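You operate a simulated robot arm through the tools that you are given. There is no shell and no other tool. Be economical: measure what you need, move in short steps, check, and stop when the job is done.

Carry out the task below with a simulated two-armed robot. There is one attempt and no reset: what you move stays moved.

Task
Open the small green door, fetch the teal box marked "pH 7.0" from the clear patch of the long bench and set it on the upper shelf of the small cabinet, then shut the door. Take the black-sleeve cup and leave it on the back step of the green bench. Take the green pad from the lower shelf of the green rack and leave it on the steel tray. Close the sample drawer. Open the key desk drawer, take the blue cap on the back corner of the long bench and put it away in the inside of the key desk drawer and shut the drawer again. Open the lamp cupboard door. Any order will do. Set down upright: teal box, black-sleeve cup, blue cap.

Only the result counts: the job must be done as asked and must still hold three seconds after the hand-in. Knocking over, shifting, dropping, spilling or breaking anything else fails it. A push-on lid holds only when it is set on centred and level and pressed home; a screw cap is set on level and turned clockwise until tight.

Robot
Two 7-joint arms with fingered hands on one trunk, on a base that drives. Base frame: it is fixed to the floor where the robot stands at the start and does not move with it; the origin is under the middle of the robot, x ahead of it, y to its left, z up; the surface under the hand at the start is at about z = 0.86. Units: m, degrees, N and s.
The left shoulder is at the start at [0.081, 0.125, 1.105], the right one opposite. With the tool pointing down near the work surface each hand reaches from about 0.46 to 0.82 m from the robot's upright axis, wherever it stands, measured 20 degrees to its own side. Places, roughly: back step of the green bench (124x15 cm) [-1.44, -0.96, 0.96]; black-sleeve cup (6x6x9 cm) [-4, 0.4, 0.9]; blue cap (5x5x5 cm) [2.9, 4.8, 0.8]; green pad (7x9x3 cm) [-1.8, 2.4, 0.9]; inside of the key desk drawer [-4.6, 4.8, 0.7]; key desk drawer [-4.5, 4.8, 0.7]; lamp cupboard door [-4.7, 4.2, 0.4]; sample drawer [2.8, 3.1, 0.5]; small green door [0.4, -0.4, 0.5]; steel tray (25x13x3 cm) [2.5, 4.9, 0.8]; teal box [-4, 1.25, 1]; upper shelf of the small cabinet [0.4, -0.6, 0.5]. Payload 3.6 kg a hand.
The tool frame of a hand sits at the grasp point between the pads (the TCP): z along the fingers, y along the line on which they close. The tips reach 0.03 m beyond it. Largest opening 0.104 m; the body of the gripper starts 0.035 m behind the TCP. The gripper is a hand of 4 fingers: y runs from the thumb to the fingers, the wrist lies at [-0.015, -0.104, -0.178] in the tool frame, and closing takes about 1.5 s.
Orientation is that of the tool frame in the base frame, as a unit quaternion [x, y, z, w]. With the fingers straight down and the wrist toward the robot, the tool's x, y and z point along [0, 1, 0], [1, 0, 0] and [0, 0, -1] of the base frame.

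Tools
- The arms move only by the tool jog_arm. It takes "left_deltas", "right_deltas" or both (then of equal length, played together; a hand with none holds still); each is text: rows parted by semicolons, each of 7 numbers parted by spaces: the shift along the tool's x, y, z in m, then the turn, a rotation vector about the tool's x, y, z in degrees, then the closure in counts, from 0 (fully open) to 255 (shut). In form: dx dy dz rx ry rz grip; .... A call has 1 to 12 rows; each row shifts and turns the commanded pose from where the row before left it, along the tool's axes as they then stand. Each row takes 0.2 s and may step no farther than 0.05 m and 8.6 degrees from the row before; otherwise, or with a gripper value out of range, the whole call is refused. A pose out of reach is approached as far as the arm can. The call stops where the force on the tool passes 40 N (or 10 N more than at its start, if that is more) or the arm is blocked; 0.2 s more then pass. The fingers move at their own pace (about 0.072 m/s each) and stop on an object; they squeeze with about 24 N. The grip force told is the motor's: it shows also when the fingers shut on nothing. Time passes only in rows, and 0.2 s behind the last, so rows that do not move let the fingers close. The reply holds the time, the measured pose of the TCP, the force on the tool along the base axes, the opening and the grip force, in the units named above and with some noise, with the torque about the TCP (base axes, N m) and any sound that the robot's microphone picked up.
- Cameras (640 x 400 px; columns grow to the right, rows downward): "scene" is now at [0.1532, -0.0335, 1.1957]; the picture's right is [-0.59, -0.81, 0.00], its down [-0.75, 0.54, -0.38] and it looks along [0.31, -0.22, -0.92] (base axes); focal length 214 px, centre (320, 200). "left" rides on the left gripper at [-0.061, -0.092, -0.13] in its tool frame; the picture's right is [-0.81, -0.28, 0.52], its down [0.53, -0.71, 0.46] and it looks along [0.24, 0.64, 0.72] (tool axes); focal length 275 px, centre (320, 200). "right" rides on the right gripper at [0.061, -0.092, -0.131] in its tool frame; the picture's right is [-0.81, 0.28, -0.52], its down [-0.53, -0.71, 0.46] and it looks along [-0.24, 0.64, 0.73] (tool axes); focal length 275 px, centre (320, 200).
- capture(camera): a new picture of that camera. It takes no simulated time.
- lift_body(by): slides the trunk up (or, below 0, down) by that many m; the arms and the scene camera ride with it, the base frame stays. It gives what a move gives, with no picture.
- roll_base(legs): drives the robot by 1 to 6 legs, each [ahead, left, turn to the left] in m, m and degrees, along the robot's own axes; the way and the turn of a leg run together, so that a leg with both is an arc; at most 1.5 m and 180 degrees a leg. The arms and the cameras ride along, it lands a little off, and it stops where it bumps. It gives what a move gives.
- preshape(shape, hand): the hand has 4 fingers and takes this shape, open, in about a second: jaw (thumb against the fingers, like two jaws); tri (thumb and two fingers); tip (a fingertip pinch); poke (one finger out to press); point (the index stretched); flat (the hand flat); cup (the hand cupped); fist (a fist). The gripper value then closes the fingers along that shape, each until it touches; the sizes above hold for jaw. It gives what a move gives, with no picture.
- pan_tilt(pan, tilt): turns the head with the scene camera to pan (to the left, within 80 degrees either way) and tilt (down, from -29 to 69), counted from straight ahead of the robot. It gives what a move gives.
- pixel_to_xyz(camera, pixels): for up to 12 pixels [column, row] of the newest picture of that camera ("zoom" is the newest enlarged one), the place [x, y, z] in the base frame of the surface seen there, good to about 0.002 m. It takes no simulated time.
- zoom(camera, box): a new picture of the part [left, top, right, bottom] of that camera's present view, enlarged. It takes no simulated time.
- close_job(): hands the job in; it is judged then, once.

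Keep the steps short. Do not move on a guess: measure, check each grasp and each placing, and mend mistakes. In all there are 138 turns and 172 pictures (those below and enlarged ones count). Leave the grippers open and the arms clear of the work at the hand-in unless told otherwise, and finish with a single line.

The tools are called after "Call:" as a command line: name --argument value ..., lists and objects as JSON in quotes. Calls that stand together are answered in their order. jog_arm: Moves the arms, as the interface text tells. Its arguments: {"type":"object","properties":{"left_deltas":{"type":"string"},"right_deltas":{"type":"string"}},"required":[]} The other tools are called the same way: lift_body (by) slides the trunk up or down; preshape (shape, hand) gives the hand a shape; roll_base (legs) drives the base; pan_tilt (pan, tilt) turns the head that bears the scene camera; capture (camera) takes a picture; pixel_to_xyz (camera, pixels) gives the place of the surface under pixels of a picture; zoom (camera, box) takes an enlarged picture of a part of a camera's view; close_job () hands the job in.

At the start:

```text
time_s: 0.0
left_position: [0.582, -0.0404, 0.9096]
left_tool_rot: [0.707, 0.708, -0.001, 0.0]
left_contact_force: [0.1, -0.2, -0.2]
left_ft_torque: [0.0, 0.02, -0.03]
left_gripper_width: 0.1038
left_finger_force: 0.0
left_shape: jaw
right_position: [0.2712, -0.4035, 0.9092]
right_tool_rot: [0.706, 0.708, 0.001, -0.001]
right_contact_force: [-0.1, -0.1, 0.6]
right_ft_torque: [-0.01, 0.03, -0.02]
right_gripper_width: 0.1035
right_finger_force: 0.1
right_shape: jaw
trunk travel left (down, up): [-0.337, 0.199]
robot x, y, heading: [0.0018, 0.001, -0.0]
head pan, tilt: [-35.8, 67.5]
```

scene: 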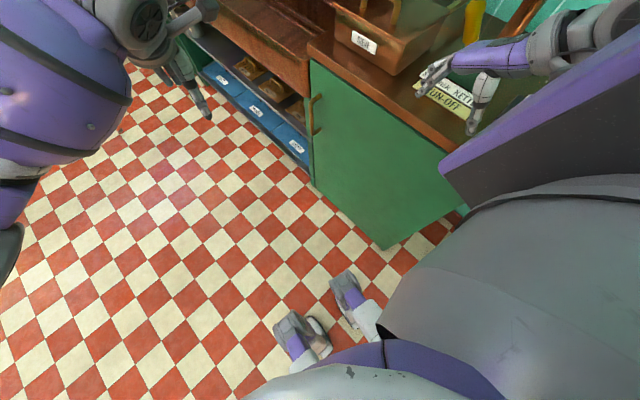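
right: 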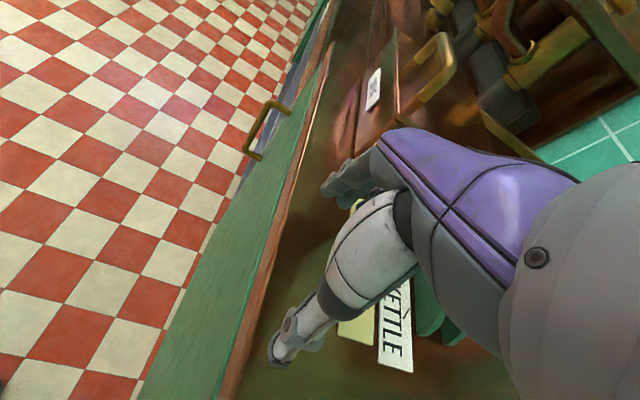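
left: 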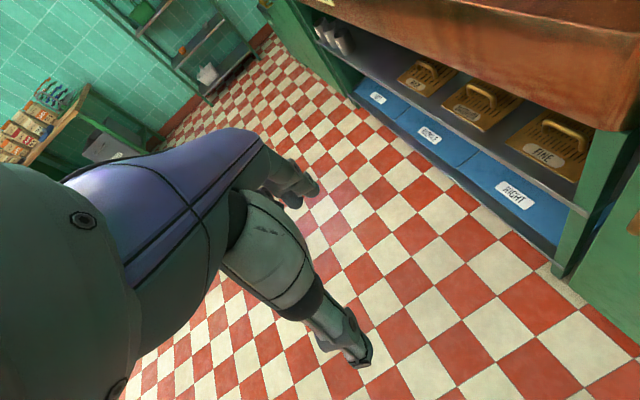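

I see the green door of the small cabinet to my right front. I'll look around with the head first.

Call:
pan_tilt --pan -40 --tilt 40

Call:
capture --camera "scene"

Call:
pan_tilt --pan 40 --tilt 15

Call:
capture --camera "scene"

```text
time_s: 0.9
left_position: [0.581, -0.0395, 0.9101]
left_tool_rot: [0.706, 0.708, 0.0, 0.0]
left_contact_force: [0.6, -1.3, 0.4]
left_ft_torque: [0.0, 0.01, -0.02]
left_gripper_width: 0.1036
left_finger_force: 0.1
left_shape: jaw
right_position: [0.2703, -0.4047, 0.9093]
right_tool_rot: [0.707, 0.707, 0.001, -0.001]
right_contact_force: [-0.2, 0.3, -0.1]
right_ft_torque: [0.0, 0.0, -0.01]
right_gripper_width: 0.1038
right_finger_force: 0.1
right_shape: jaw
trunk travel left (down, up): [-0.337, 0.199]
robot x, y, heading: [0.0022, 0.0017, -0.1]
head pan, tilt: [-40.0, 40.0]
```

```text
168 pictures are left
```

scene: 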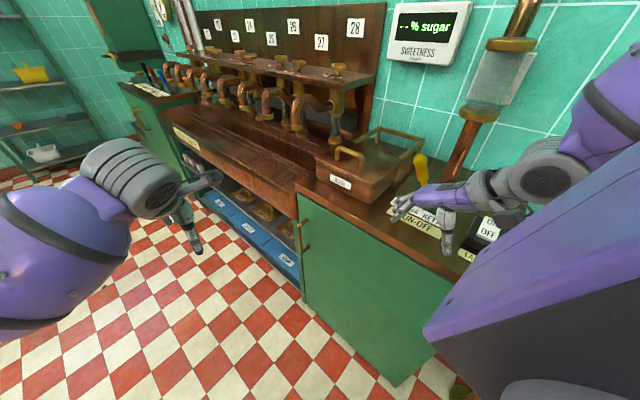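

```text
time_s: 2.5
left_position: [0.5807, -0.0396, 0.9105]
left_tool_rot: [0.706, 0.708, 0.0, 0.0]
left_contact_force: [-0.4, -0.6, 0.0]
left_ft_torque: [0.03, -0.02, 0.0]
left_gripper_width: 0.1038
left_finger_force: 0.1
left_shape: jaw
right_position: [0.2712, -0.4031, 0.9094]
right_tool_rot: [0.707, 0.708, 0.001, -0.001]
right_contact_force: [-0.4, 1.0, 0.3]
right_ft_torque: [0.01, 0.02, -0.01]
right_gripper_width: 0.1036
right_finger_force: 0.1
right_shape: jaw
trunk travel left (down, up): [-0.337, 0.199]
robot x, y, heading: [-0.003, 0.0005, -0.5]
head pan, tilt: [40.0, 15.0]
```

```text
167 pictures are left
```

scene: 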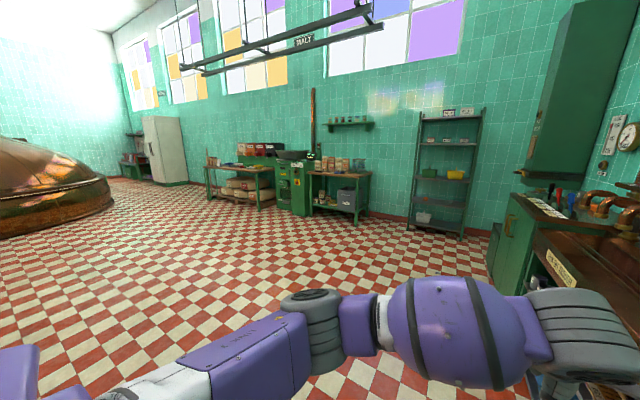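

The counter lies to my right (−y). I'll step 0.6 m left to get clear, then turn to face the green door, and look.

Call:
roll_base --legs '[[0, 0.6, 0], [0, 0, -90]]'

Call:
pan_tilt --pan 0 --tilt 40

Call:
capture --camera "scene"

Call:
pan_tilt --pan 75 --tilt 20

Call:
capture --camera "scene"

Call:
pan_tilt --pan -75 --tilt 20

Call:
capture --camera "scene"

```text
time_s: 12.0
left_position: [-0.0629, 0.0168, 0.9101]
left_tool_rot: [1.0, -0.022, -0.001, -0.001]
left_contact_force: [-0.4, -0.5, -0.5]
left_ft_torque: [-0.01, 0.02, -0.01]
left_gripper_width: 0.1038
left_finger_force: 0.0
left_shape: jaw
right_position: [-0.4112, 0.3406, 0.9101]
right_tool_rot: [1.0, -0.022, 0.001, 0.001]
right_contact_force: [-0.6, -0.7, -0.2]
right_ft_torque: [0.0, -0.01, 0.0]
right_gripper_width: 0.1039
right_finger_force: 0.0
right_shape: jaw
trunk travel left (down, up): [-0.337, 0.199]
robot x, y, heading: [0.0028, 0.5922, -92.6]
head pan, tilt: [40.0, 15.0]
```

```text
time_s: 13.1
left_position: [-0.0613, 0.0147, 0.9097]
left_tool_rot: [1.0, -0.022, 0.0, 0.0]
left_contact_force: [0.1, 0.6, 0.7]
left_ft_torque: [0.02, 0.01, 0.03]
left_gripper_width: 0.1038
left_finger_force: 0.1
left_shape: jaw
right_position: [-0.4129, 0.3415, 0.9096]
right_tool_rot: [1.0, -0.021, 0.001, 0.0]
right_contact_force: [0.6, 0.1, -0.4]
right_ft_torque: [0.05, 0.02, -0.05]
right_gripper_width: 0.1038
right_finger_force: 0.1
right_shape: jaw
trunk travel left (down, up): [-0.337, 0.199]
robot x, y, heading: [0.0071, 0.5956, -92.5]
head pan, tilt: [0.0, 40.0]
```

```text
166 pictures are left
```

scene: 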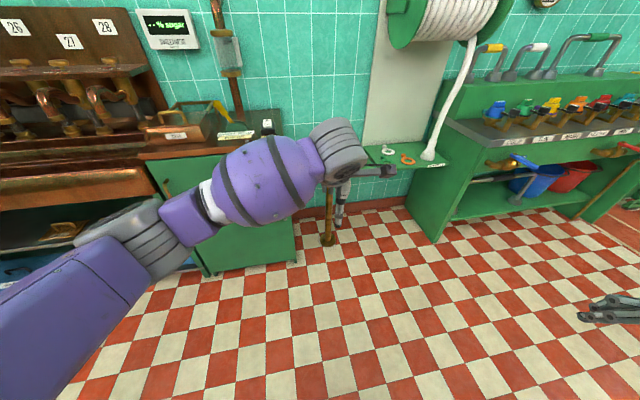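

```text
time_s: 14.6
left_position: [-0.0623, 0.017, 0.9108]
left_tool_rot: [1.0, -0.022, 0.0, 0.0]
left_contact_force: [0.1, 0.9, -0.4]
left_ft_torque: [0.03, -0.02, -0.01]
left_gripper_width: 0.1038
left_finger_force: 0.1
left_shape: jaw
right_position: [-0.4127, 0.3401, 0.91]
right_tool_rot: [1.0, -0.022, 0.0, -0.001]
right_contact_force: [-0.1, -0.8, -0.4]
right_ft_torque: [0.0, -0.01, 0.02]
right_gripper_width: 0.1037
right_finger_force: 0.1
right_shape: jaw
trunk travel left (down, up): [-0.337, 0.199]
robot x, y, heading: [0.0055, 0.5917, -92.5]
head pan, tilt: [75.0, 20.0]
```

```text
165 pictures are left
```

scene: 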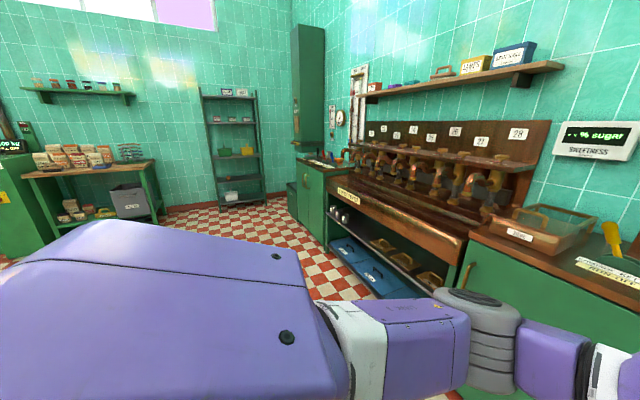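

```text
time_s: 16.9
left_position: [-0.0616, 0.0149, 0.9086]
left_tool_rot: [1.0, -0.022, 0.001, 0.0]
left_contact_force: [0.2, -0.8, -0.1]
left_ft_torque: [-0.01, 0.01, 0.0]
left_gripper_width: 0.1036
left_finger_force: 0.0
left_shape: jaw
right_position: [-0.4119, 0.3417, 0.9107]
right_tool_rot: [1.0, -0.022, 0.001, -0.001]
right_contact_force: [0.8, 0.2, 0.6]
right_ft_torque: [0.02, -0.03, 0.01]
right_gripper_width: 0.1037
right_finger_force: 0.0
right_shape: jaw
trunk travel left (down, up): [-0.337, 0.199]
robot x, y, heading: [0.002, 0.592, -92.9]
head pan, tilt: [-75.0, 20.0]
```

```text
164 pictures are left
```

scene: 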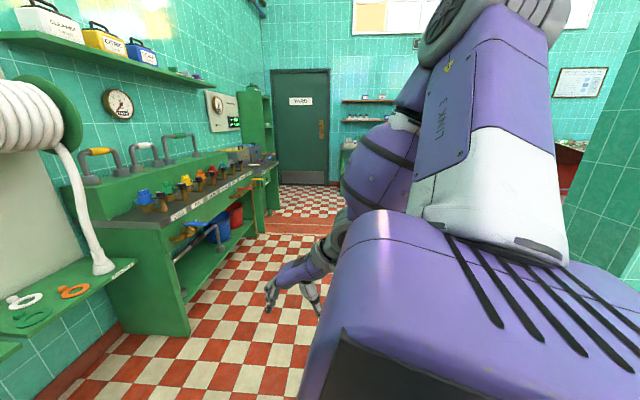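

I'll move left to face the small cabinet directly and look down at its door.

Call:
roll_base --legs '[[0, 0.55, 2.5]]'

Call:
pan_tilt --pan -8 --tilt 45

Call:
capture --camera "scene"

```text
time_s: 22.1
left_position: [0.508, 0.0035, 0.9106]
left_tool_rot: [1.0, 0.007, 0.0, 0.0]
left_contact_force: [0.1, 0.6, -0.4]
left_ft_torque: [0.03, -0.01, 0.0]
left_gripper_width: 0.1035
left_finger_force: 0.1
left_shape: jaw
right_position: [0.14, 0.3106, 0.909]
right_tool_rot: [1.0, 0.006, 0.001, 0.0]
right_contact_force: [0.2, 0.6, 0.4]
right_ft_torque: [-0.02, 0.0, -0.01]
right_gripper_width: 0.1038
right_finger_force: 0.1
right_shape: jaw
trunk travel left (down, up): [-0.337, 0.199]
robot x, y, heading: [0.54, 0.59, -89.4]
head pan, tilt: [-75.0, 20.0]
```

```text
time_s: 23.5
left_position: [0.5082, 0.0048, 0.9098]
left_tool_rot: [1.0, 0.006, 0.0, -0.001]
left_contact_force: [0.1, 0.0, -0.1]
left_ft_torque: [0.02, -0.03, 0.04]
left_gripper_width: 0.104
left_finger_force: 0.2
left_shape: jaw
right_position: [0.1391, 0.3105, 0.9101]
right_tool_rot: [1.0, 0.007, 0.001, 0.0]
right_contact_force: [0.4, 0.0, 0.6]
right_ft_torque: [-0.04, -0.03, 0.01]
right_gripper_width: 0.1038
right_finger_force: 0.1
right_shape: jaw
trunk travel left (down, up): [-0.337, 0.199]
robot x, y, heading: [0.5436, 0.5833, -89.4]
head pan, tilt: [-8.0, 45.0]
```

```text
163 pictures are left
```

scene: 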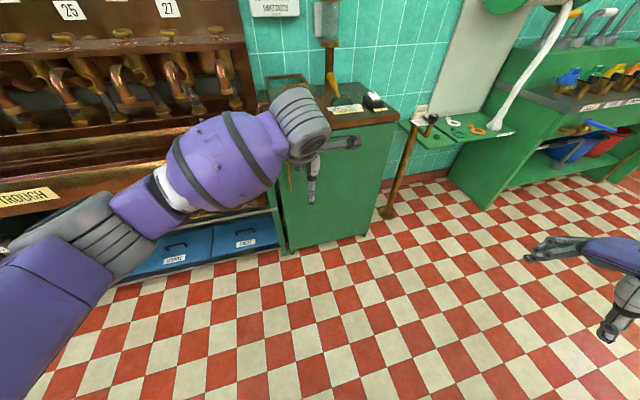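

The handle is near (290,178), partly hidden by my left hand. I'll measure door corners and handle.

Call:
pixel_to_xyz --camera "scene" --pixels '[[290, 175], [290, 186], [283, 250], [368, 237], [382, 150], [300, 220], [340, 200], [390, 110], [430, 140]]'

Call:
zoom --camera "scene" --box '[250, 70, 410, 260]'

```text
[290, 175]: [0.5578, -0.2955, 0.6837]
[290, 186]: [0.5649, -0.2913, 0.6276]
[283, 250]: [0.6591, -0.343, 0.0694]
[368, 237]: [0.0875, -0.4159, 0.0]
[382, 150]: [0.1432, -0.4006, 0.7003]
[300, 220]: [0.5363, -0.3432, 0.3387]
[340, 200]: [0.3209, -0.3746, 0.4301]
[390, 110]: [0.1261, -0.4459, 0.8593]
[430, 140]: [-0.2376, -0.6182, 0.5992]
```

```text
2.11 times, centred on (330, 165) of scene
```

zoom: 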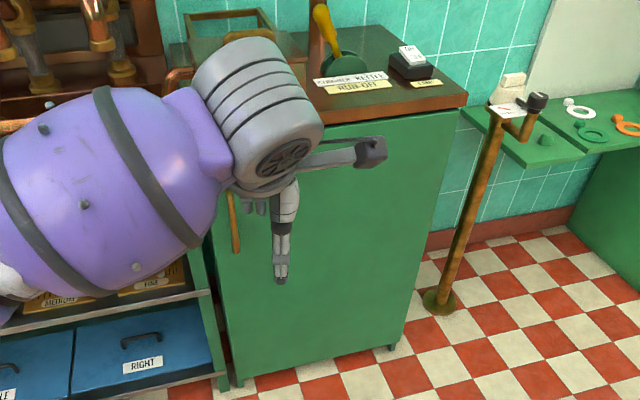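

The handle is a vertical bar near (0.56, −0.295, 0.63–0.72); the hinge is at the right (x≈0.12). I'll move the base in closer, turn the left hand 90° about its fingers so it closes along x, and lower the trunk.

Call:
roll_base --legs '[[0.13, -0.13, 0]]'

Call:
jog_arm --left_deltas "0 0 0 0 0 8.2 0;0 0 0 0 0 8.2 0;0 0 0 0 0 8.2 0;0 0 0 0 0 8.2 0;0 0 0 0 0 8.2 0;0 0 0 0 0 8.2 0;0 0 0 0 0 8.2 0;0 0 0 0 0 8.2 0;0 0 0 0 0 8.2 0;0 0 0 0 0 8.2 0;0 0 0 0 0 8 0"

Call:
capture --camera "scene"

Call:
capture --camera "left"

```text
time_s: 25.3
left_position: [0.3777, -0.1235, 0.9097]
left_tool_rot: [1.0, 0.006, 0.0, 0.0]
left_contact_force: [-1.1, -0.4, -0.8]
left_ft_torque: [-0.01, -0.04, -0.04]
left_gripper_width: 0.1035
left_finger_force: 0.0
left_shape: jaw
right_position: [0.0103, 0.1822, 0.9102]
right_tool_rot: [1.0, 0.006, 0.001, 0.0]
right_contact_force: [0.8, -0.2, 0.0]
right_ft_torque: [-0.03, -0.03, -0.01]
right_gripper_width: 0.1039
right_finger_force: 0.0
right_shape: jaw
trunk travel left (down, up): [-0.337, 0.199]
robot x, y, heading: [0.4106, 0.4616, -89.3]
head pan, tilt: [-8.0, 45.0]
```

```text
time_s: 27.7
left_position: [0.3796, -0.1224, 0.91]
left_tool_rot: [0.711, -0.704, 0.0, 0.0]
left_contact_force: [0.2, -0.1, 0.9]
left_ft_torque: [-0.01, 0.02, 0.03]
left_gripper_width: 0.1038
left_finger_force: 0.1
left_shape: jaw
right_position: [0.01, 0.1823, 0.9106]
right_tool_rot: [1.0, 0.007, 0.001, 0.001]
right_contact_force: [-0.3, -0.3, 0.4]
right_ft_torque: [-0.01, 0.02, -0.01]
right_gripper_width: 0.1036
right_finger_force: 0.1
right_shape: jaw
trunk travel left (down, up): [-0.337, 0.199]
robot x, y, heading: [0.4073, 0.4582, -89.3]
head pan, tilt: [-8.0, 45.0]
```

```text
161 pictures are left
```

scene: 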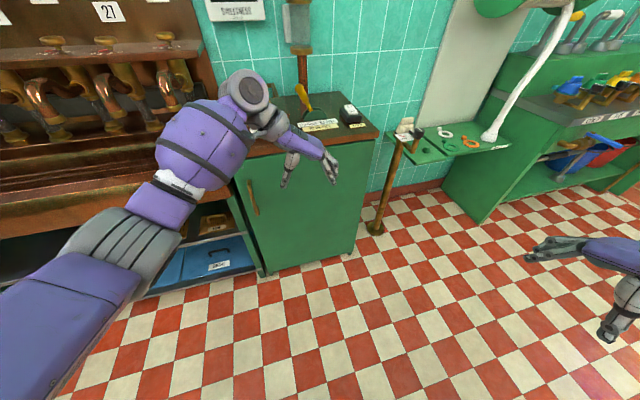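

```text
160 pictures are left
```

left: 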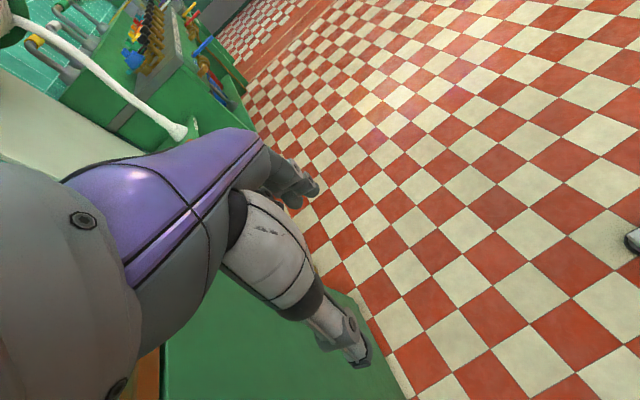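

The bar is clear now at (252,198). Measuring it.

Call:
zoom --camera "scene" --box '[210, 140, 310, 240]'

Call:
pixel_to_xyz --camera "scene" --pixels '[[250, 186], [252, 198], [255, 211], [265, 200], [300, 200], [345, 200], [330, 150]]'

```text
4.00 times, centred on (260, 190) of scene
```

zoom: 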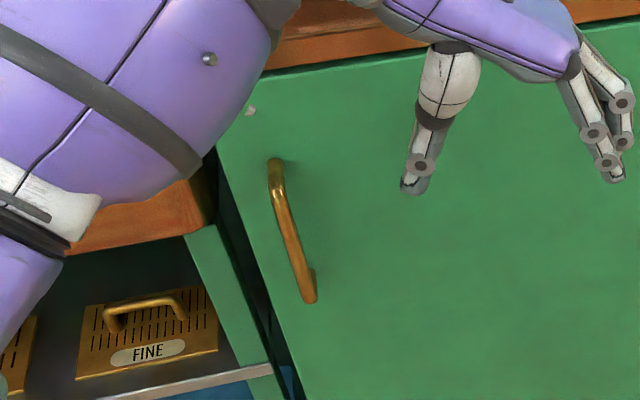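

```text
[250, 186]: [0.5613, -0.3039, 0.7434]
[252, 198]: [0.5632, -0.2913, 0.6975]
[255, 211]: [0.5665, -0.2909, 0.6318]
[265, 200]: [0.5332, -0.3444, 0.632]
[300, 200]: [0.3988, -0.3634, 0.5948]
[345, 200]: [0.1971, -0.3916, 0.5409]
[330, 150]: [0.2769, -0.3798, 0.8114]
```

The bar spans z≈0.62–0.75 at (0.563, −0.296). I'll bring the left hand above it, then lower the trunk so the fingers straddle the bar.

Call:
jog_arm --left_deltas "0.034 -0.037 0 0 0 0 0;0.034 -0.037 0 0 0 0 0;0.034 -0.037 0 0 0 0 0;0.034 -0.037 0 0 0 0 0;0.034 -0.037 0 0 0 0 0;0 0 0 0 0 0 0;0 0 0 0 0 0 0"

Call:
capture --camera "scene"

Call:
capture --camera "left"

```text
refused: row 1 steps farther than a row can; nothing moved
```

```text
158 pictures are left
```

scene: 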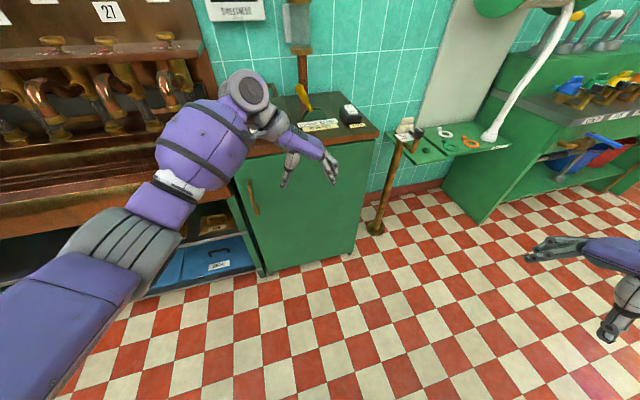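

```text
157 pictures are left
```

left: 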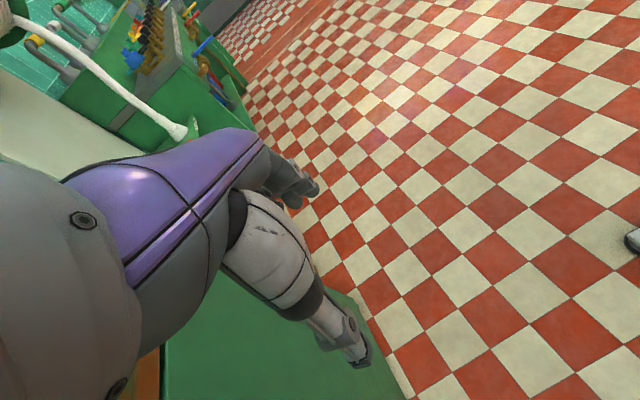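

The step was just over 0.05 m; I'll split it into six rows.

Call:
jog_arm --left_deltas "0.028 -0.0305 0 0 0 0 0;0.028 -0.0305 0 0 0 0 0;0.028 -0.0305 0 0 0 0 0;0.028 -0.0305 0 0 0 0 0;0.028 -0.0305 0 0 0 0 0;0.029 -0.0305 0 0 0 0 0;0 0 0 0 0 0 0;0 0 0 0 0 0 0"

Call:
capture --camera "scene"

```text
time_s: 29.5
left_position: [0.5315, -0.2082, 0.9026]
left_tool_rot: [0.711, -0.703, 0.001, 0.0]
left_contact_force: [0.2, 0.4, 0.7]
left_ft_torque: [0.01, -0.01, 0.01]
left_gripper_width: 0.104
left_finger_force: 0.1
left_shape: jaw
left hand out of reach, approached as far as the arm can: row 4, 5, 6
right_position: [0.0108, 0.1826, 0.9098]
right_tool_rot: [1.0, 0.006, 0.001, 0.0]
right_contact_force: [0.1, -0.5, -0.4]
right_ft_torque: [0.01, 0.0, 0.0]
right_gripper_width: 0.1035
right_finger_force: 0.1
right_shape: jaw
trunk travel left (down, up): [-0.337, 0.199]
robot x, y, heading: [0.4103, 0.4557, -89.2]
head pan, tilt: [-8.0, 45.0]
```

```text
156 pictures are left
```

scene: 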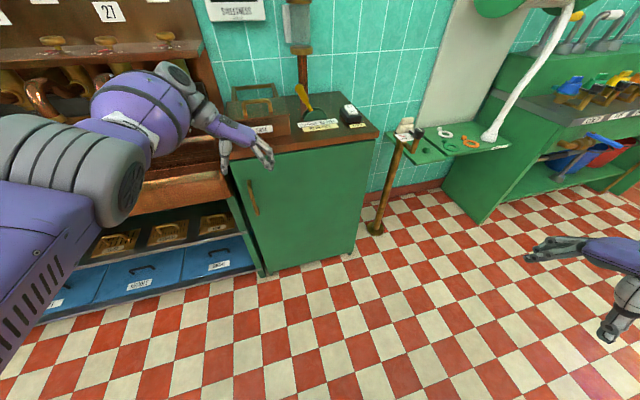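

Reach is limited with the wrist so far forward. I'll turn the hand back by 40° (diagonal straddle, wrist nearer to me), partly closed, and see where it lands.

Call:
jog_arm --left_deltas "0 0 0 0 0 -8 80;0 0 0 0 0 -8 80;0 0 0 0 0 -8 80;0 0 0 0 0 -8 80;0 0 0 0 0 -8 80;0 0 0 0 0 0 80;0 0 0 0 0 0 80"

Call:
pixel_to_xyz --camera "scene" --pixels '[[180, 182], [225, 172], [150, 215], [330, 145]]'

```text
time_s: 31.1
left_position: [0.53, -0.208, 0.904]
left_tool_rot: [0.909, -0.417, 0.0, -0.001]
left_contact_force: [0.3, -0.1, 0.2]
left_ft_torque: [-0.01, 0.01, 0.01]
left_gripper_width: 0.0719
left_finger_force: 0.1
left_shape: jaw
right_position: [0.0089, 0.1828, 0.9104]
right_tool_rot: [1.0, 0.006, 0.001, -0.001]
right_contact_force: [0.3, 0.0, 0.2]
right_ft_torque: [0.0, 0.02, -0.01]
right_gripper_width: 0.1038
right_finger_force: 0.0
right_shape: jaw
trunk travel left (down, up): [-0.337, 0.199]
robot x, y, heading: [0.409, 0.4589, -89.4]
head pan, tilt: [-8.0, 45.0]
```

```text
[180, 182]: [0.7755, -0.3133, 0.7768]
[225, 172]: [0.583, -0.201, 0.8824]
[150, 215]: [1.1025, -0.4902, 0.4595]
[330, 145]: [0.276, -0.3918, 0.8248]
```

Now shift the base by 0.084 ahead and 0.033 left to bring the hand over the bar.

Call:
roll_base --legs '[[0.084, 0.033, 0]]'

Call:
pan_tilt --pan 15 --tilt 55

Call:
capture --camera "scene"

```text
time_s: 32.2
left_position: [0.564, -0.2878, 0.9033]
left_tool_rot: [0.908, -0.418, 0.001, 0.0]
left_contact_force: [0.2, -0.2, 0.2]
left_ft_torque: [0.0, 0.02, 0.03]
left_gripper_width: 0.0716
left_finger_force: 0.0
left_shape: jaw
right_position: [0.0437, 0.1033, 0.91]
right_tool_rot: [1.0, 0.006, 0.001, -0.001]
right_contact_force: [-0.2, 0.4, -0.4]
right_ft_torque: [0.02, 0.02, 0.0]
right_gripper_width: 0.104
right_finger_force: 0.1
right_shape: jaw
trunk travel left (down, up): [-0.337, 0.199]
robot x, y, heading: [0.4457, 0.3772, -89.1]
head pan, tilt: [-8.0, 45.0]
```

```text
time_s: 33.1
left_position: [0.5619, -0.2876, 0.9042]
left_tool_rot: [0.909, -0.418, 0.0, 0.0]
left_contact_force: [0.1, -0.1, 0.7]
left_ft_torque: [-0.03, 0.0, -0.02]
left_gripper_width: 0.0715
left_finger_force: 0.0
left_shape: jaw
right_position: [0.0443, 0.1027, 0.9103]
right_tool_rot: [1.0, 0.007, 0.001, 0.0]
right_contact_force: [-0.2, -0.3, 0.8]
right_ft_torque: [0.0, -0.01, 0.0]
right_gripper_width: 0.1039
right_finger_force: 0.0
right_shape: jaw
trunk travel left (down, up): [-0.337, 0.199]
robot x, y, heading: [0.4444, 0.3808, -89.5]
head pan, tilt: [15.0, 55.0]
```

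```text
155 pictures are left
```

scene: 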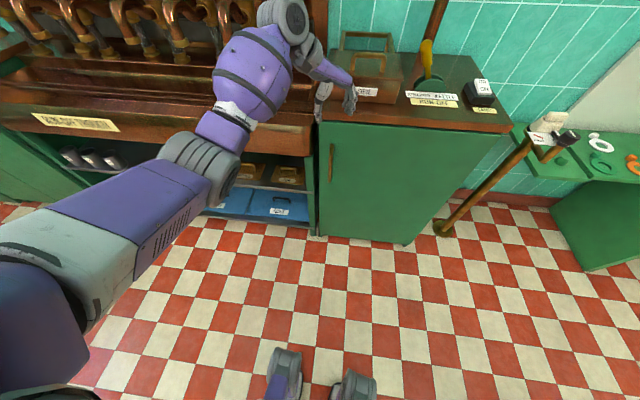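

Position is good. Lowering the trunk 0.21 m so the fingers straddle the bar.

Call:
lift_body --by -0.21

Call:
capture --camera "scene"

Call:
capture --camera "left"

```text
time_s: 35.3
left_position: [0.5618, -0.2847, 0.6963]
left_tool_rot: [0.909, -0.418, 0.0, 0.0]
left_contact_force: [-5.5, 26.7, 8.5]
left_ft_torque: [-1.11, 0.04, -0.98]
left_gripper_width: 0.0722
left_finger_force: 0.2
left_shape: jaw
right_position: [0.0429, 0.0949, 0.6665]
right_tool_rot: [0.997, 0.008, 0.001, -0.078]
right_contact_force: [0.0, -0.4, 0.1]
right_ft_torque: [-0.03, -0.01, 0.04]
right_gripper_width: 0.1035
right_finger_force: 0.0
right_shape: jaw
trunk travel left (down, up): [-0.127, 0.409]
robot x, y, heading: [0.4456, 0.373, -89.3]
head pan, tilt: [15.0, 55.0]
```

```text
154 pictures are left
```

scene: 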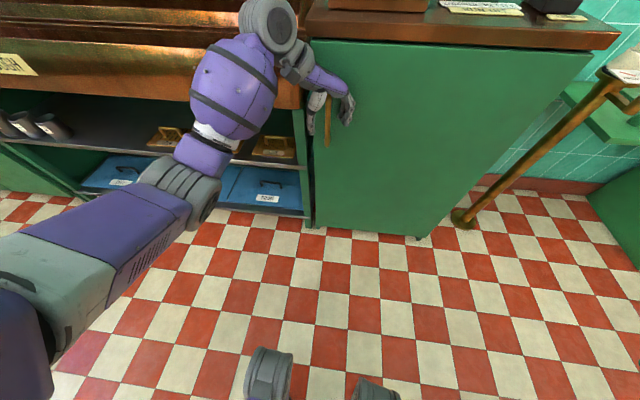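

```text
153 pictures are left
```

left: 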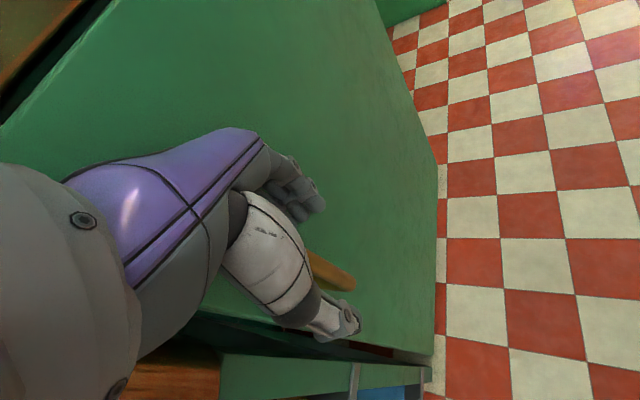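

The bar is between thumb and fingers, with the fingers lightly pressing the door. Closing the grip.

Call:
jog_arm --left_deltas "0 0 0 0 0 0 255;0 0 0 0 0 0 255;0 0 0 0 0 0 255;0 0 0 0 0 0 255;0 0 0 0 0 0 255;0 0 0 0 0 0 255;0 0 0 0 0 0 255"

Call:
capture --camera "left"

```text
time_s: 36.9
left_position: [0.5617, -0.2852, 0.6952]
left_tool_rot: [0.909, -0.417, 0.0, 0.001]
left_contact_force: [-17.7, 12.5, 6.1]
left_ft_torque: [0.34, 0.27, -0.23]
left_gripper_width: 0.0003
left_finger_force: 23.8
left_shape: jaw
right_position: [0.0431, 0.0933, 0.6669]
right_tool_rot: [0.997, 0.008, 0.003, -0.079]
right_contact_force: [0.1, 0.6, -0.6]
right_ft_torque: [0.02, -0.01, 0.01]
right_gripper_width: 0.1037
right_finger_force: 0.0
right_shape: jaw
trunk travel left (down, up): [-0.127, 0.409]
robot x, y, heading: [0.4431, 0.3772, -89.6]
head pan, tilt: [15.0, 55.0]
```

```text
152 pictures are left
```

left: 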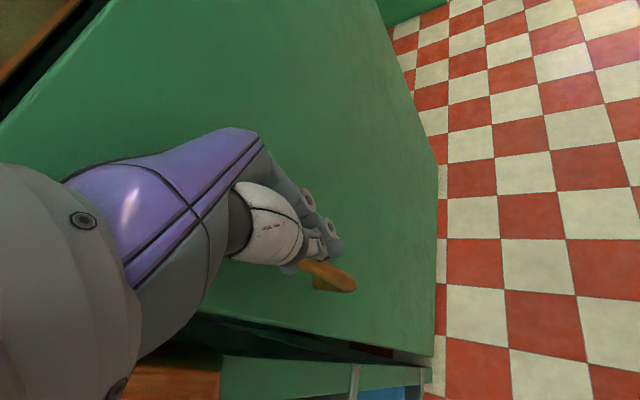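

The fingers shut to 0; I need to see how the bar sits relative to them.

Call:
zoom --camera "left" --box '[240, 170, 380, 310]'

Call:
zoom --camera "scene" --box '[270, 60, 390, 160]'

Call:
pixel_to_xyz --camera "left" --pixels '[[345, 275], [320, 268], [325, 284], [310, 245], [280, 230]]'

```text
2.86 times, centred on (310, 240) of left
```

zoom: 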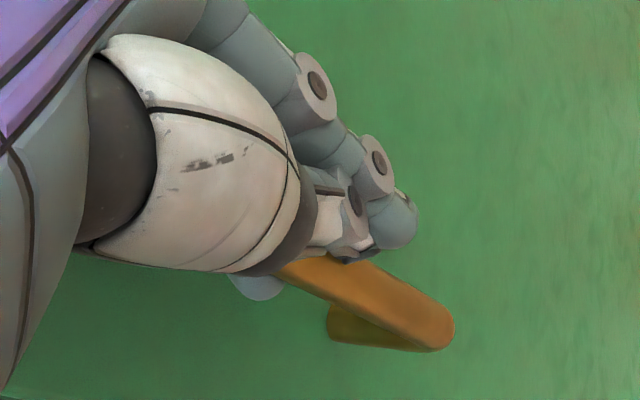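

```text
4.00 times, centred on (330, 110) of scene
```

zoom: 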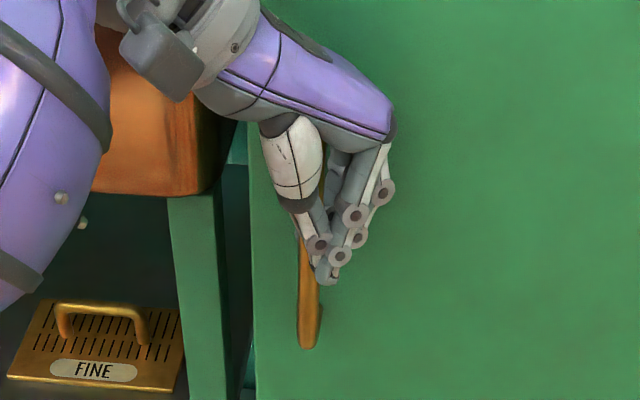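

```text
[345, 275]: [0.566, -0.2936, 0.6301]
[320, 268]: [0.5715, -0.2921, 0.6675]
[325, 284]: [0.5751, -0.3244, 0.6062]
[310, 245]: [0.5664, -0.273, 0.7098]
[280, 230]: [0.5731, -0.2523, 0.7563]
```

The fingers closed just in front of the bar. I'll reopen partly, turn 20° further across, shift 14 mm toward the door, and close again.

Call:
jog_arm --left_deltas "0 0 0 0 0 0 80;0 0 0 0 0 0 80;0 0 0 0 0 7 80;0 0 0 0 0 7 80;0 0 0 0 0 6 80;0.005 0.001 0 0 0 0 80;0.005 0.001 0 0 0 0 80;0.005 0 0 0 0 0 80"

Call:
jog_arm --left_deltas "0 0 0 0 0 0 255;0 0 0 0 0 0 255;0 0 0 0 0 0 255;0 0 0 0 0 0 255;0 0 0 0 0 0 255;0 0 0 0 0 0 255"

Call:
zoom --camera "left" --box '[200, 130, 400, 310]'

```text
time_s: 38.9
left_position: [0.5656, -0.2963, 0.6952]
left_tool_rot: [0.819, -0.574, -0.001, -0.002]
left_contact_force: [1.1, 22.5, 5.1]
left_ft_torque: [-1.17, 0.15, -0.54]
left_gripper_width: 0.0715
left_finger_force: 0.1
left_shape: jaw
right_position: [0.043, 0.0946, 0.666]
right_tool_rot: [0.997, 0.007, 0.001, -0.078]
right_contact_force: [-0.6, -0.2, 0.1]
right_ft_torque: [0.0, -0.01, -0.03]
right_gripper_width: 0.1035
right_finger_force: 0.0
right_shape: jaw
trunk travel left (down, up): [-0.127, 0.409]
robot x, y, heading: [0.4468, 0.3778, -89.0]
head pan, tilt: [15.0, 55.0]
stopped in row 8 (left hand): the force on the tool passed its limit at 42 N (the readings are from after the stop); the commanded pose is now the measured one
```

```text
time_s: 40.3
left_position: [0.564, -0.2964, 0.695]
left_tool_rot: [0.819, -0.574, -0.001, -0.002]
left_contact_force: [-2.2, 31.3, 6.4]
left_ft_torque: [-1.46, 0.16, -0.82]
left_gripper_width: 0.0044
left_finger_force: 24.3
left_shape: jaw
right_position: [0.0431, 0.0958, 0.6657]
right_tool_rot: [0.997, 0.008, 0.002, -0.079]
right_contact_force: [0.2, 0.3, 0.0]
right_ft_torque: [-0.01, 0.03, 0.01]
right_gripper_width: 0.1038
right_finger_force: 0.1
right_shape: jaw
trunk travel left (down, up): [-0.127, 0.409]
robot x, y, heading: [0.4459, 0.3784, -89.5]
head pan, tilt: [15.0, 55.0]
```

```text
2.22 times, centred on (300, 220) of left
```

zoom: 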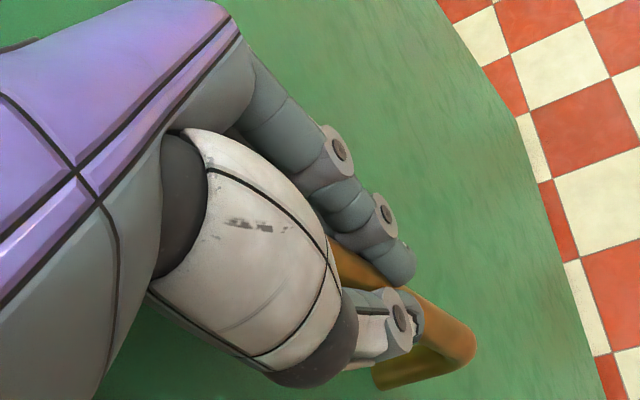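

The bar now appears between thumb and finger. I'll test with a small pull (+y, 4 cm).

Call:
jog_arm --left_deltas "-0.009 -0.0035 0 0 0 0 255;-0.009 -0.0035 0 0 0 0 255;-0.009 -0.0035 0 0 0 -1 255;-0.009 -0.0035 0 0 0 -1 255;-0.009 -0.0035 0 0 0 -1 255;0 0 0 0 0 0 255"

Call:
capture --camera "scene"

Call:
capture --camera "left"

```text
time_s: 41.7
left_position: [0.5622, -0.2509, 0.6957]
left_tool_rot: [0.834, -0.551, 0.0, 0.0]
left_contact_force: [-21.6, -6.2, 7.5]
left_ft_torque: [-0.34, 0.37, -0.16]
left_gripper_width: 0.0044
left_finger_force: 24.2
left_shape: jaw
right_position: [0.0418, 0.0945, 0.6656]
right_tool_rot: [0.997, 0.007, 0.004, -0.081]
right_contact_force: [1.0, 0.5, 0.3]
right_ft_torque: [-0.01, 0.03, 0.01]
right_gripper_width: 0.1036
right_finger_force: 0.0
right_shape: jaw
trunk travel left (down, up): [-0.127, 0.409]
robot x, y, heading: [0.4426, 0.3804, -89.1]
head pan, tilt: [15.0, 55.0]
```

```text
148 pictures are left
```

scene: 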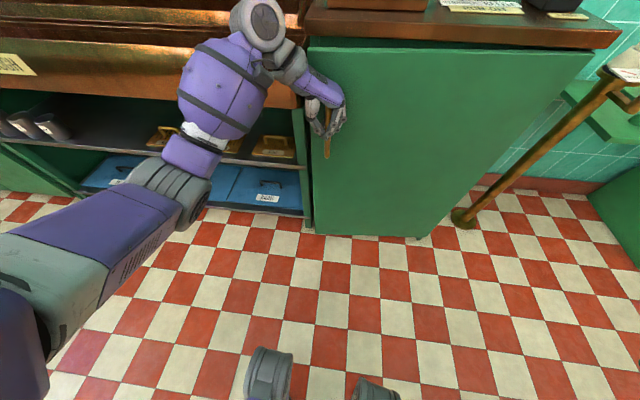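

```text
147 pictures are left
```

left: 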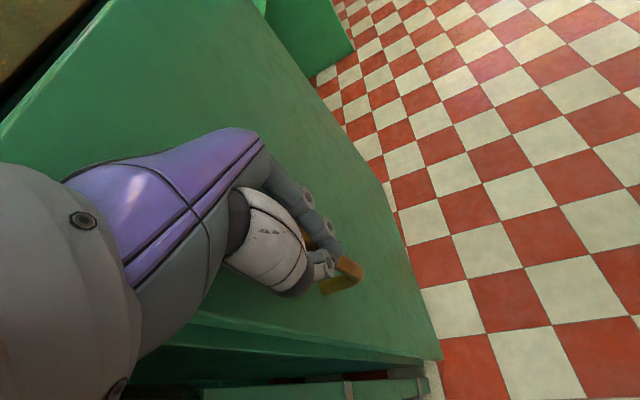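

The door follows. I'll back the base with the grip held (0.2 back, 0.11 right), which follows the door's arc to about 45°.

Call:
roll_base --legs '[[-0.1, -0.04, 0], [-0.1, -0.07, 0]]'

Call:
capture --camera "scene"

```text
time_s: 43.5
left_position: [0.5058, -0.1204, 0.6994]
left_tool_rot: [0.84, -0.543, 0.001, 0.007]
left_contact_force: [0.2, -2.4, 2.6]
left_ft_torque: [-2.04, 0.76, 0.96]
left_gripper_width: 0.0044
left_finger_force: 24.4
left_shape: jaw
right_position: [-0.0204, 0.2249, 0.6647]
right_tool_rot: [0.997, 0.01, 0.002, -0.08]
right_contact_force: [-0.3, 1.0, -0.9]
right_ft_torque: [-0.02, -0.04, -0.02]
right_gripper_width: 0.1038
right_finger_force: 0.1
right_shape: jaw
trunk travel left (down, up): [-0.127, 0.409]
robot x, y, heading: [0.3792, 0.5119, -88.9]
head pan, tilt: [15.0, 55.0]
stopped in leg 2: the robot was blocked; the commanded pose is now the measured one
```

```text
146 pictures are left
```

scene: 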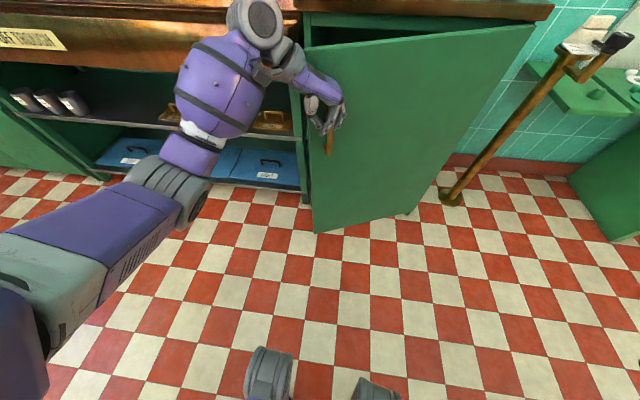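

The door is at ~35°. Continue the arc with the arm, rotating along.

Call:
jog_arm --left_deltas "-0.036 0.008 0 0 0 -4.5 255;-0.036 0.008 0 0 0 -4.5 255;-0.036 0.008 0 0 0 -4.5 255;-0.036 0.008 0 0 0 -4.5 255;-0.036 0.008 0 0 0 -4.5 255;-0.036 0.008 0 0 0 -4.5 255"

Call:
capture --camera "scene"

```text
time_s: 44.9
left_position: [0.3401, 0.0261, 0.696]
left_tool_rot: [0.943, -0.332, -0.002, 0.009]
left_contact_force: [-17.5, -28.2, 19.7]
left_ft_torque: [-0.94, -0.59, -0.46]
left_gripper_width: 0.0052
left_finger_force: 23.7
left_shape: jaw
right_position: [-0.0212, 0.2247, 0.6657]
right_tool_rot: [0.997, 0.009, 0.003, -0.08]
right_contact_force: [0.2, 0.6, 0.2]
right_ft_torque: [0.0, 0.03, 0.01]
right_gripper_width: 0.1037
right_finger_force: 0.1
right_shape: jaw
trunk travel left (down, up): [-0.127, 0.409]
robot x, y, heading: [0.3835, 0.5157, -89.0]
head pan, tilt: [15.0, 55.0]
```

```text
145 pictures are left
```

scene: 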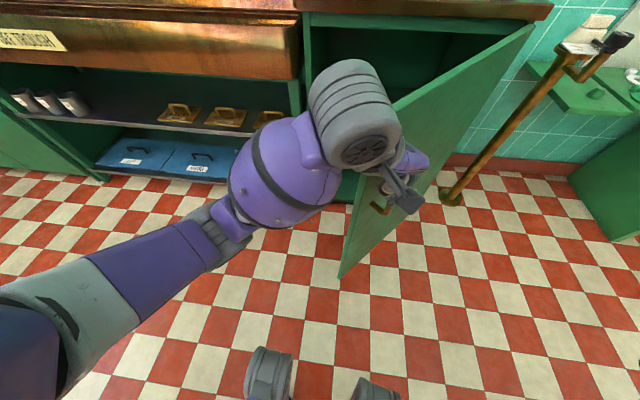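

Door ~64° open. Five more rows of the arc.

Call:
jog_arm --left_deltas "-0.036 0.009 0 0 0 -4.5 255;-0.036 0.009 0 0 0 -4.5 255;-0.036 0.009 0 0 0 -4.5 255;-0.036 0.009 0 0 0 -4.5 255;-0.036 0.009 0 0 0 -4.5 255"

Call:
capture --camera "scene"

```text
time_s: 46.1
left_position: [0.1637, 0.0781, 0.6972]
left_tool_rot: [0.99, -0.14, 0.0, 0.006]
left_contact_force: [-0.8, -13.6, 18.6]
left_ft_torque: [-1.23, -0.9, 0.06]
left_gripper_width: 0.0056
left_finger_force: 23.8
left_shape: jaw
right_position: [-0.0201, 0.2251, 0.6664]
right_tool_rot: [0.997, 0.009, 0.002, -0.081]
right_contact_force: [0.2, 0.3, -0.3]
right_ft_torque: [0.02, 0.02, 0.01]
right_gripper_width: 0.1038
right_finger_force: 0.0
right_shape: jaw
trunk travel left (down, up): [-0.127, 0.409]
robot x, y, heading: [0.38, 0.5113, -89.2]
head pan, tilt: [15.0, 55.0]
```

```text
144 pictures are left
```

scene: 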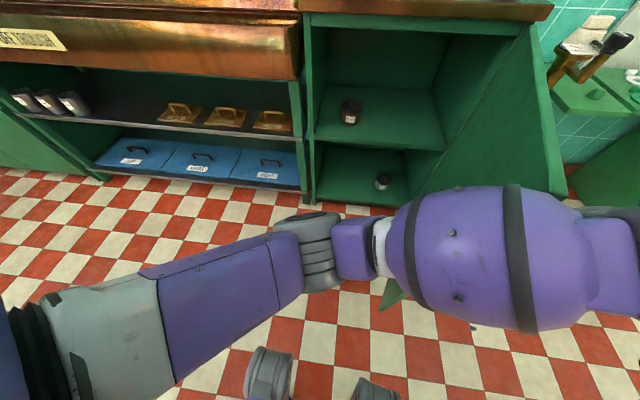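

The door is ~86° open and the shelves show; a jar stands on the upper shelf at (350,112). I'll measure the shelf, then open the hand and raise the trunk to clear the bar.

Call:
pixel_to_xyz --camera "scene" --pixels '[[350, 112], [350, 124], [320, 138], [445, 150], [345, 84], [425, 90], [400, 120], [380, 145], [330, 28], [520, 30], [318, 60], [345, 180]]'

Call:
jog_arm --left_deltas "0 0 0 0 0 0 40;0 0 0 0 0 0 40;0 0 0 0 0 0 40;0 0 0 0 0 0 40"

Call:
lift_body --by 0.23

Call:
zoom --camera "scene" --box '[280, 0, 600, 220]'

```text
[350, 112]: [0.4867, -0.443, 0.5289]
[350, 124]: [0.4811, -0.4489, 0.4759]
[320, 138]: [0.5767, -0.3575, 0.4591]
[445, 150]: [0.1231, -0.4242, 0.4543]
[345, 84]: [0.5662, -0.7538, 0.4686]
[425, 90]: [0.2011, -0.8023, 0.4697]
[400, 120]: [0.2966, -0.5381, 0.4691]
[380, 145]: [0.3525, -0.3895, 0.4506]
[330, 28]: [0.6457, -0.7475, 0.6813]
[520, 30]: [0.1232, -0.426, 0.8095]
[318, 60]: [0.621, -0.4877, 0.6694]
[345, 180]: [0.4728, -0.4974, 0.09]
```

```text
time_s: 47.1
left_position: [0.1625, 0.0794, 0.6941]
left_tool_rot: [0.99, -0.143, -0.001, 0.005]
left_contact_force: [0.3, 0.7, -0.9]
left_ft_torque: [-0.07, 0.01, 0.0]
left_gripper_width: 0.0875
left_finger_force: 0.1
left_shape: jaw
right_position: [-0.022, 0.2253, 0.666]
right_tool_rot: [0.997, 0.009, 0.003, -0.08]
right_contact_force: [0.0, 0.9, 0.4]
right_ft_torque: [0.01, -0.01, -0.02]
right_gripper_width: 0.1035
right_finger_force: 0.0
right_shape: jaw
trunk travel left (down, up): [-0.127, 0.409]
robot x, y, heading: [0.3804, 0.5079, -88.9]
head pan, tilt: [15.0, 55.0]
```

```text
time_s: 49.5
left_position: [0.1649, 0.0785, 0.9263]
left_tool_rot: [0.99, -0.142, -0.001, 0.005]
left_contact_force: [-0.6, -1.1, 0.4]
left_ft_torque: [-0.04, 0.02, 0.01]
left_gripper_width: 0.0876
left_finger_force: 0.0
left_shape: jaw
right_position: [-0.0203, 0.2251, 0.895]
right_tool_rot: [0.997, 0.01, 0.001, -0.08]
right_contact_force: [0.2, -0.1, -0.1]
right_ft_torque: [-0.02, -0.03, 0.02]
right_gripper_width: 0.1036
right_finger_force: 0.0
right_shape: jaw
trunk travel left (down, up): [-0.357, 0.179]
robot x, y, heading: [0.3801, 0.5115, -89.0]
head pan, tilt: [15.0, 55.0]
```

```text
1.82 times, centred on (440, 110) of scene
```

zoom: 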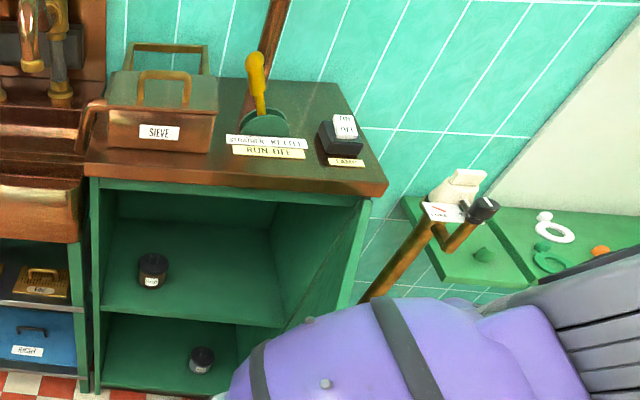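

Upper shelf at z≈0.47, free around x≈0.30, y≈−0.5. Now I'll back away from the door, turn to face −x and look along the way to the teal box and cup.

Call:
roll_base --legs '[[-0.6, 0, 0], [0, 0, -90]]'

Call:
pan_tilt --pan -20 --tilt 12

Call:
capture --camera "scene"

Call:
pan_tilt --pan -75 --tilt 12

Call:
capture --camera "scene"

```text
time_s: 56.7
left_position: [-0.0675, 1.3214, 0.9262]
left_tool_rot: [-0.61, 0.793, 0.003, -0.002]
left_contact_force: [-0.5, 0.3, 0.4]
left_ft_torque: [-0.03, 0.01, 0.02]
left_gripper_width: 0.0873
left_finger_force: 0.0
left_shape: jaw
right_position: [0.0751, 1.5122, 0.8949]
right_tool_rot: [0.721, -0.688, 0.058, -0.056]
right_contact_force: [-0.1, -0.2, -0.4]
right_ft_torque: [-0.03, -0.01, 0.02]
right_gripper_width: 0.1038
right_finger_force: 0.1
right_shape: jaw
trunk travel left (down, up): [-0.357, 0.179]
robot x, y, heading: [0.3705, 1.1202, -177.6]
head pan, tilt: [15.0, 55.0]
```

```text
time_s: 57.8
left_position: [-0.0672, 1.3214, 0.9256]
left_tool_rot: [-0.609, 0.793, 0.004, -0.003]
left_contact_force: [-0.4, 0.4, 0.9]
left_ft_torque: [0.01, 0.01, 0.01]
left_gripper_width: 0.0875
left_finger_force: 0.0
left_shape: jaw
right_position: [0.0748, 1.5119, 0.8952]
right_tool_rot: [0.721, -0.688, 0.057, -0.057]
right_contact_force: [-0.3, -0.3, 0.0]
right_ft_torque: [0.0, 0.02, 0.0]
right_gripper_width: 0.1037
right_finger_force: 0.1
right_shape: jaw
trunk travel left (down, up): [-0.357, 0.179]
robot x, y, heading: [0.3727, 1.116, -177.5]
head pan, tilt: [-20.0, 12.0]
```

```text
142 pictures are left
```

scene: 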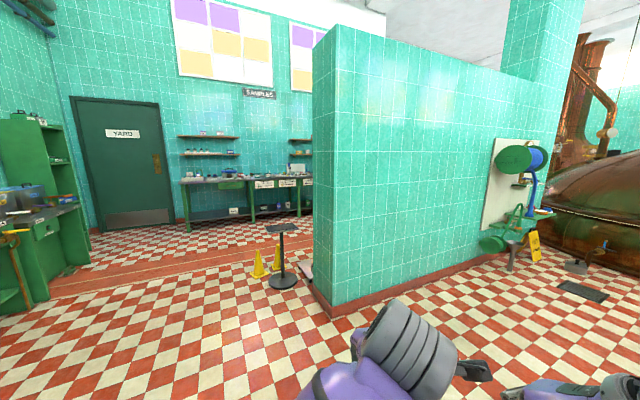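

```text
time_s: 59.0
left_position: [-0.0677, 1.3212, 0.9259]
left_tool_rot: [-0.609, 0.793, 0.004, -0.003]
left_contact_force: [0.0, 0.0, -1.4]
left_ft_torque: [0.02, -0.01, 0.02]
left_gripper_width: 0.0878
left_finger_force: 0.1
left_shape: jaw
right_position: [0.0766, 1.5118, 0.896]
right_tool_rot: [0.721, -0.688, 0.057, -0.056]
right_contact_force: [0.3, 0.5, 0.5]
right_ft_torque: [0.02, -0.01, 0.02]
right_gripper_width: 0.1034
right_finger_force: 0.0
right_shape: jaw
trunk travel left (down, up): [-0.357, 0.179]
robot x, y, heading: [0.3732, 1.1197, -177.5]
head pan, tilt: [-75.0, 12.0]
```

```text
141 pictures are left
```

scene: 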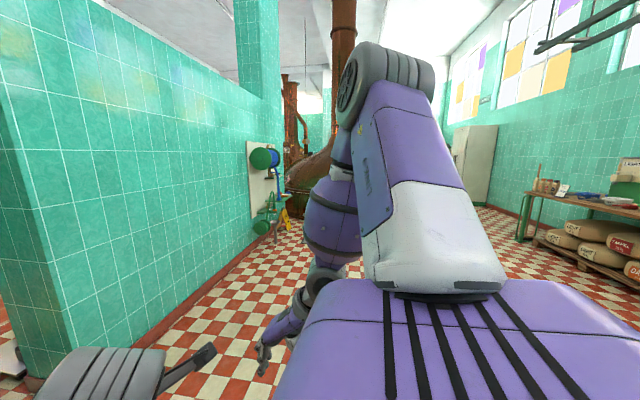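

A partition wall lies between here and the sample bench. I'll measure its extent from this and a forward picture.

Call:
pixel_to_xyz --camera "scene" --pixels '[[130, 300], [40, 300], [10, 300], [230, 200], [262, 225], [285, 200], [245, 110]]'

Call:
pan_tilt --pan -10 --tilt 20

Call:
capture --camera "scene"

Call:
pixel_to_xyz --camera "scene" --pixels '[[240, 160], [280, 150], [200, 150], [300, 140], [320, 100], [285, 200], [265, 240], [350, 250], [450, 150], [60, 180], [120, 130], [255, 130]]'

```text
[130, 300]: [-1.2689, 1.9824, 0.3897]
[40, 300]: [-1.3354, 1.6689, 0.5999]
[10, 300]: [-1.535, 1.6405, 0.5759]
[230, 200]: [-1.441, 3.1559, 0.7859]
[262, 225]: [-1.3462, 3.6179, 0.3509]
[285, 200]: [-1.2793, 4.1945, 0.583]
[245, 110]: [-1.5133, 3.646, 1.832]
```

```text
time_s: 60.4
left_position: [-0.0673, 1.3213, 0.9265]
left_tool_rot: [-0.609, 0.793, 0.004, -0.001]
left_contact_force: [0.0, 0.2, -0.5]
left_ft_torque: [0.03, 0.03, -0.01]
left_gripper_width: 0.0877
left_finger_force: 0.1
left_shape: jaw
right_position: [0.0752, 1.5113, 0.895]
right_tool_rot: [0.721, -0.688, 0.058, -0.057]
right_contact_force: [0.7, -0.2, -0.2]
right_ft_torque: [-0.02, -0.01, 0.01]
right_gripper_width: 0.1037
right_finger_force: 0.0
right_shape: jaw
trunk travel left (down, up): [-0.357, 0.179]
robot x, y, heading: [0.3764, 1.1212, -177.5]
head pan, tilt: [-10.0, 20.0]
```

```text
140 pictures are left
```

scene: 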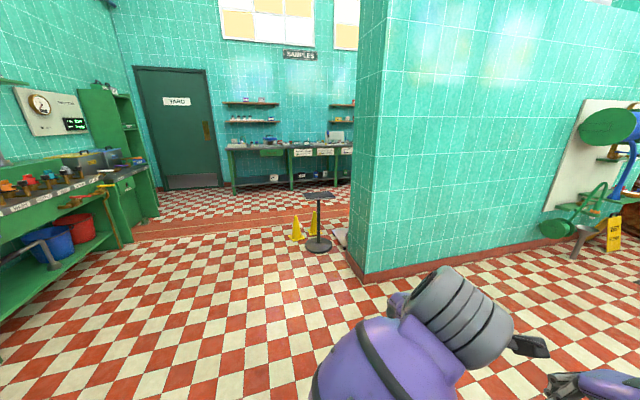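

```text
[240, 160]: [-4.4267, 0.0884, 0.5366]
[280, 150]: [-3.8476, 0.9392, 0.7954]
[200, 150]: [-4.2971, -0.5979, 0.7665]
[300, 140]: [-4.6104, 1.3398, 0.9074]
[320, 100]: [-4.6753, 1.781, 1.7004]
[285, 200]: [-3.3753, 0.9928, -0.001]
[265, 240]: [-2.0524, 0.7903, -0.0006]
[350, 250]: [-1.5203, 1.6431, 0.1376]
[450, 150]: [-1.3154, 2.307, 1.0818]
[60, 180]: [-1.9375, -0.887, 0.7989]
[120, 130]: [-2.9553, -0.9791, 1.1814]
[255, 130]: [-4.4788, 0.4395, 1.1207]
```

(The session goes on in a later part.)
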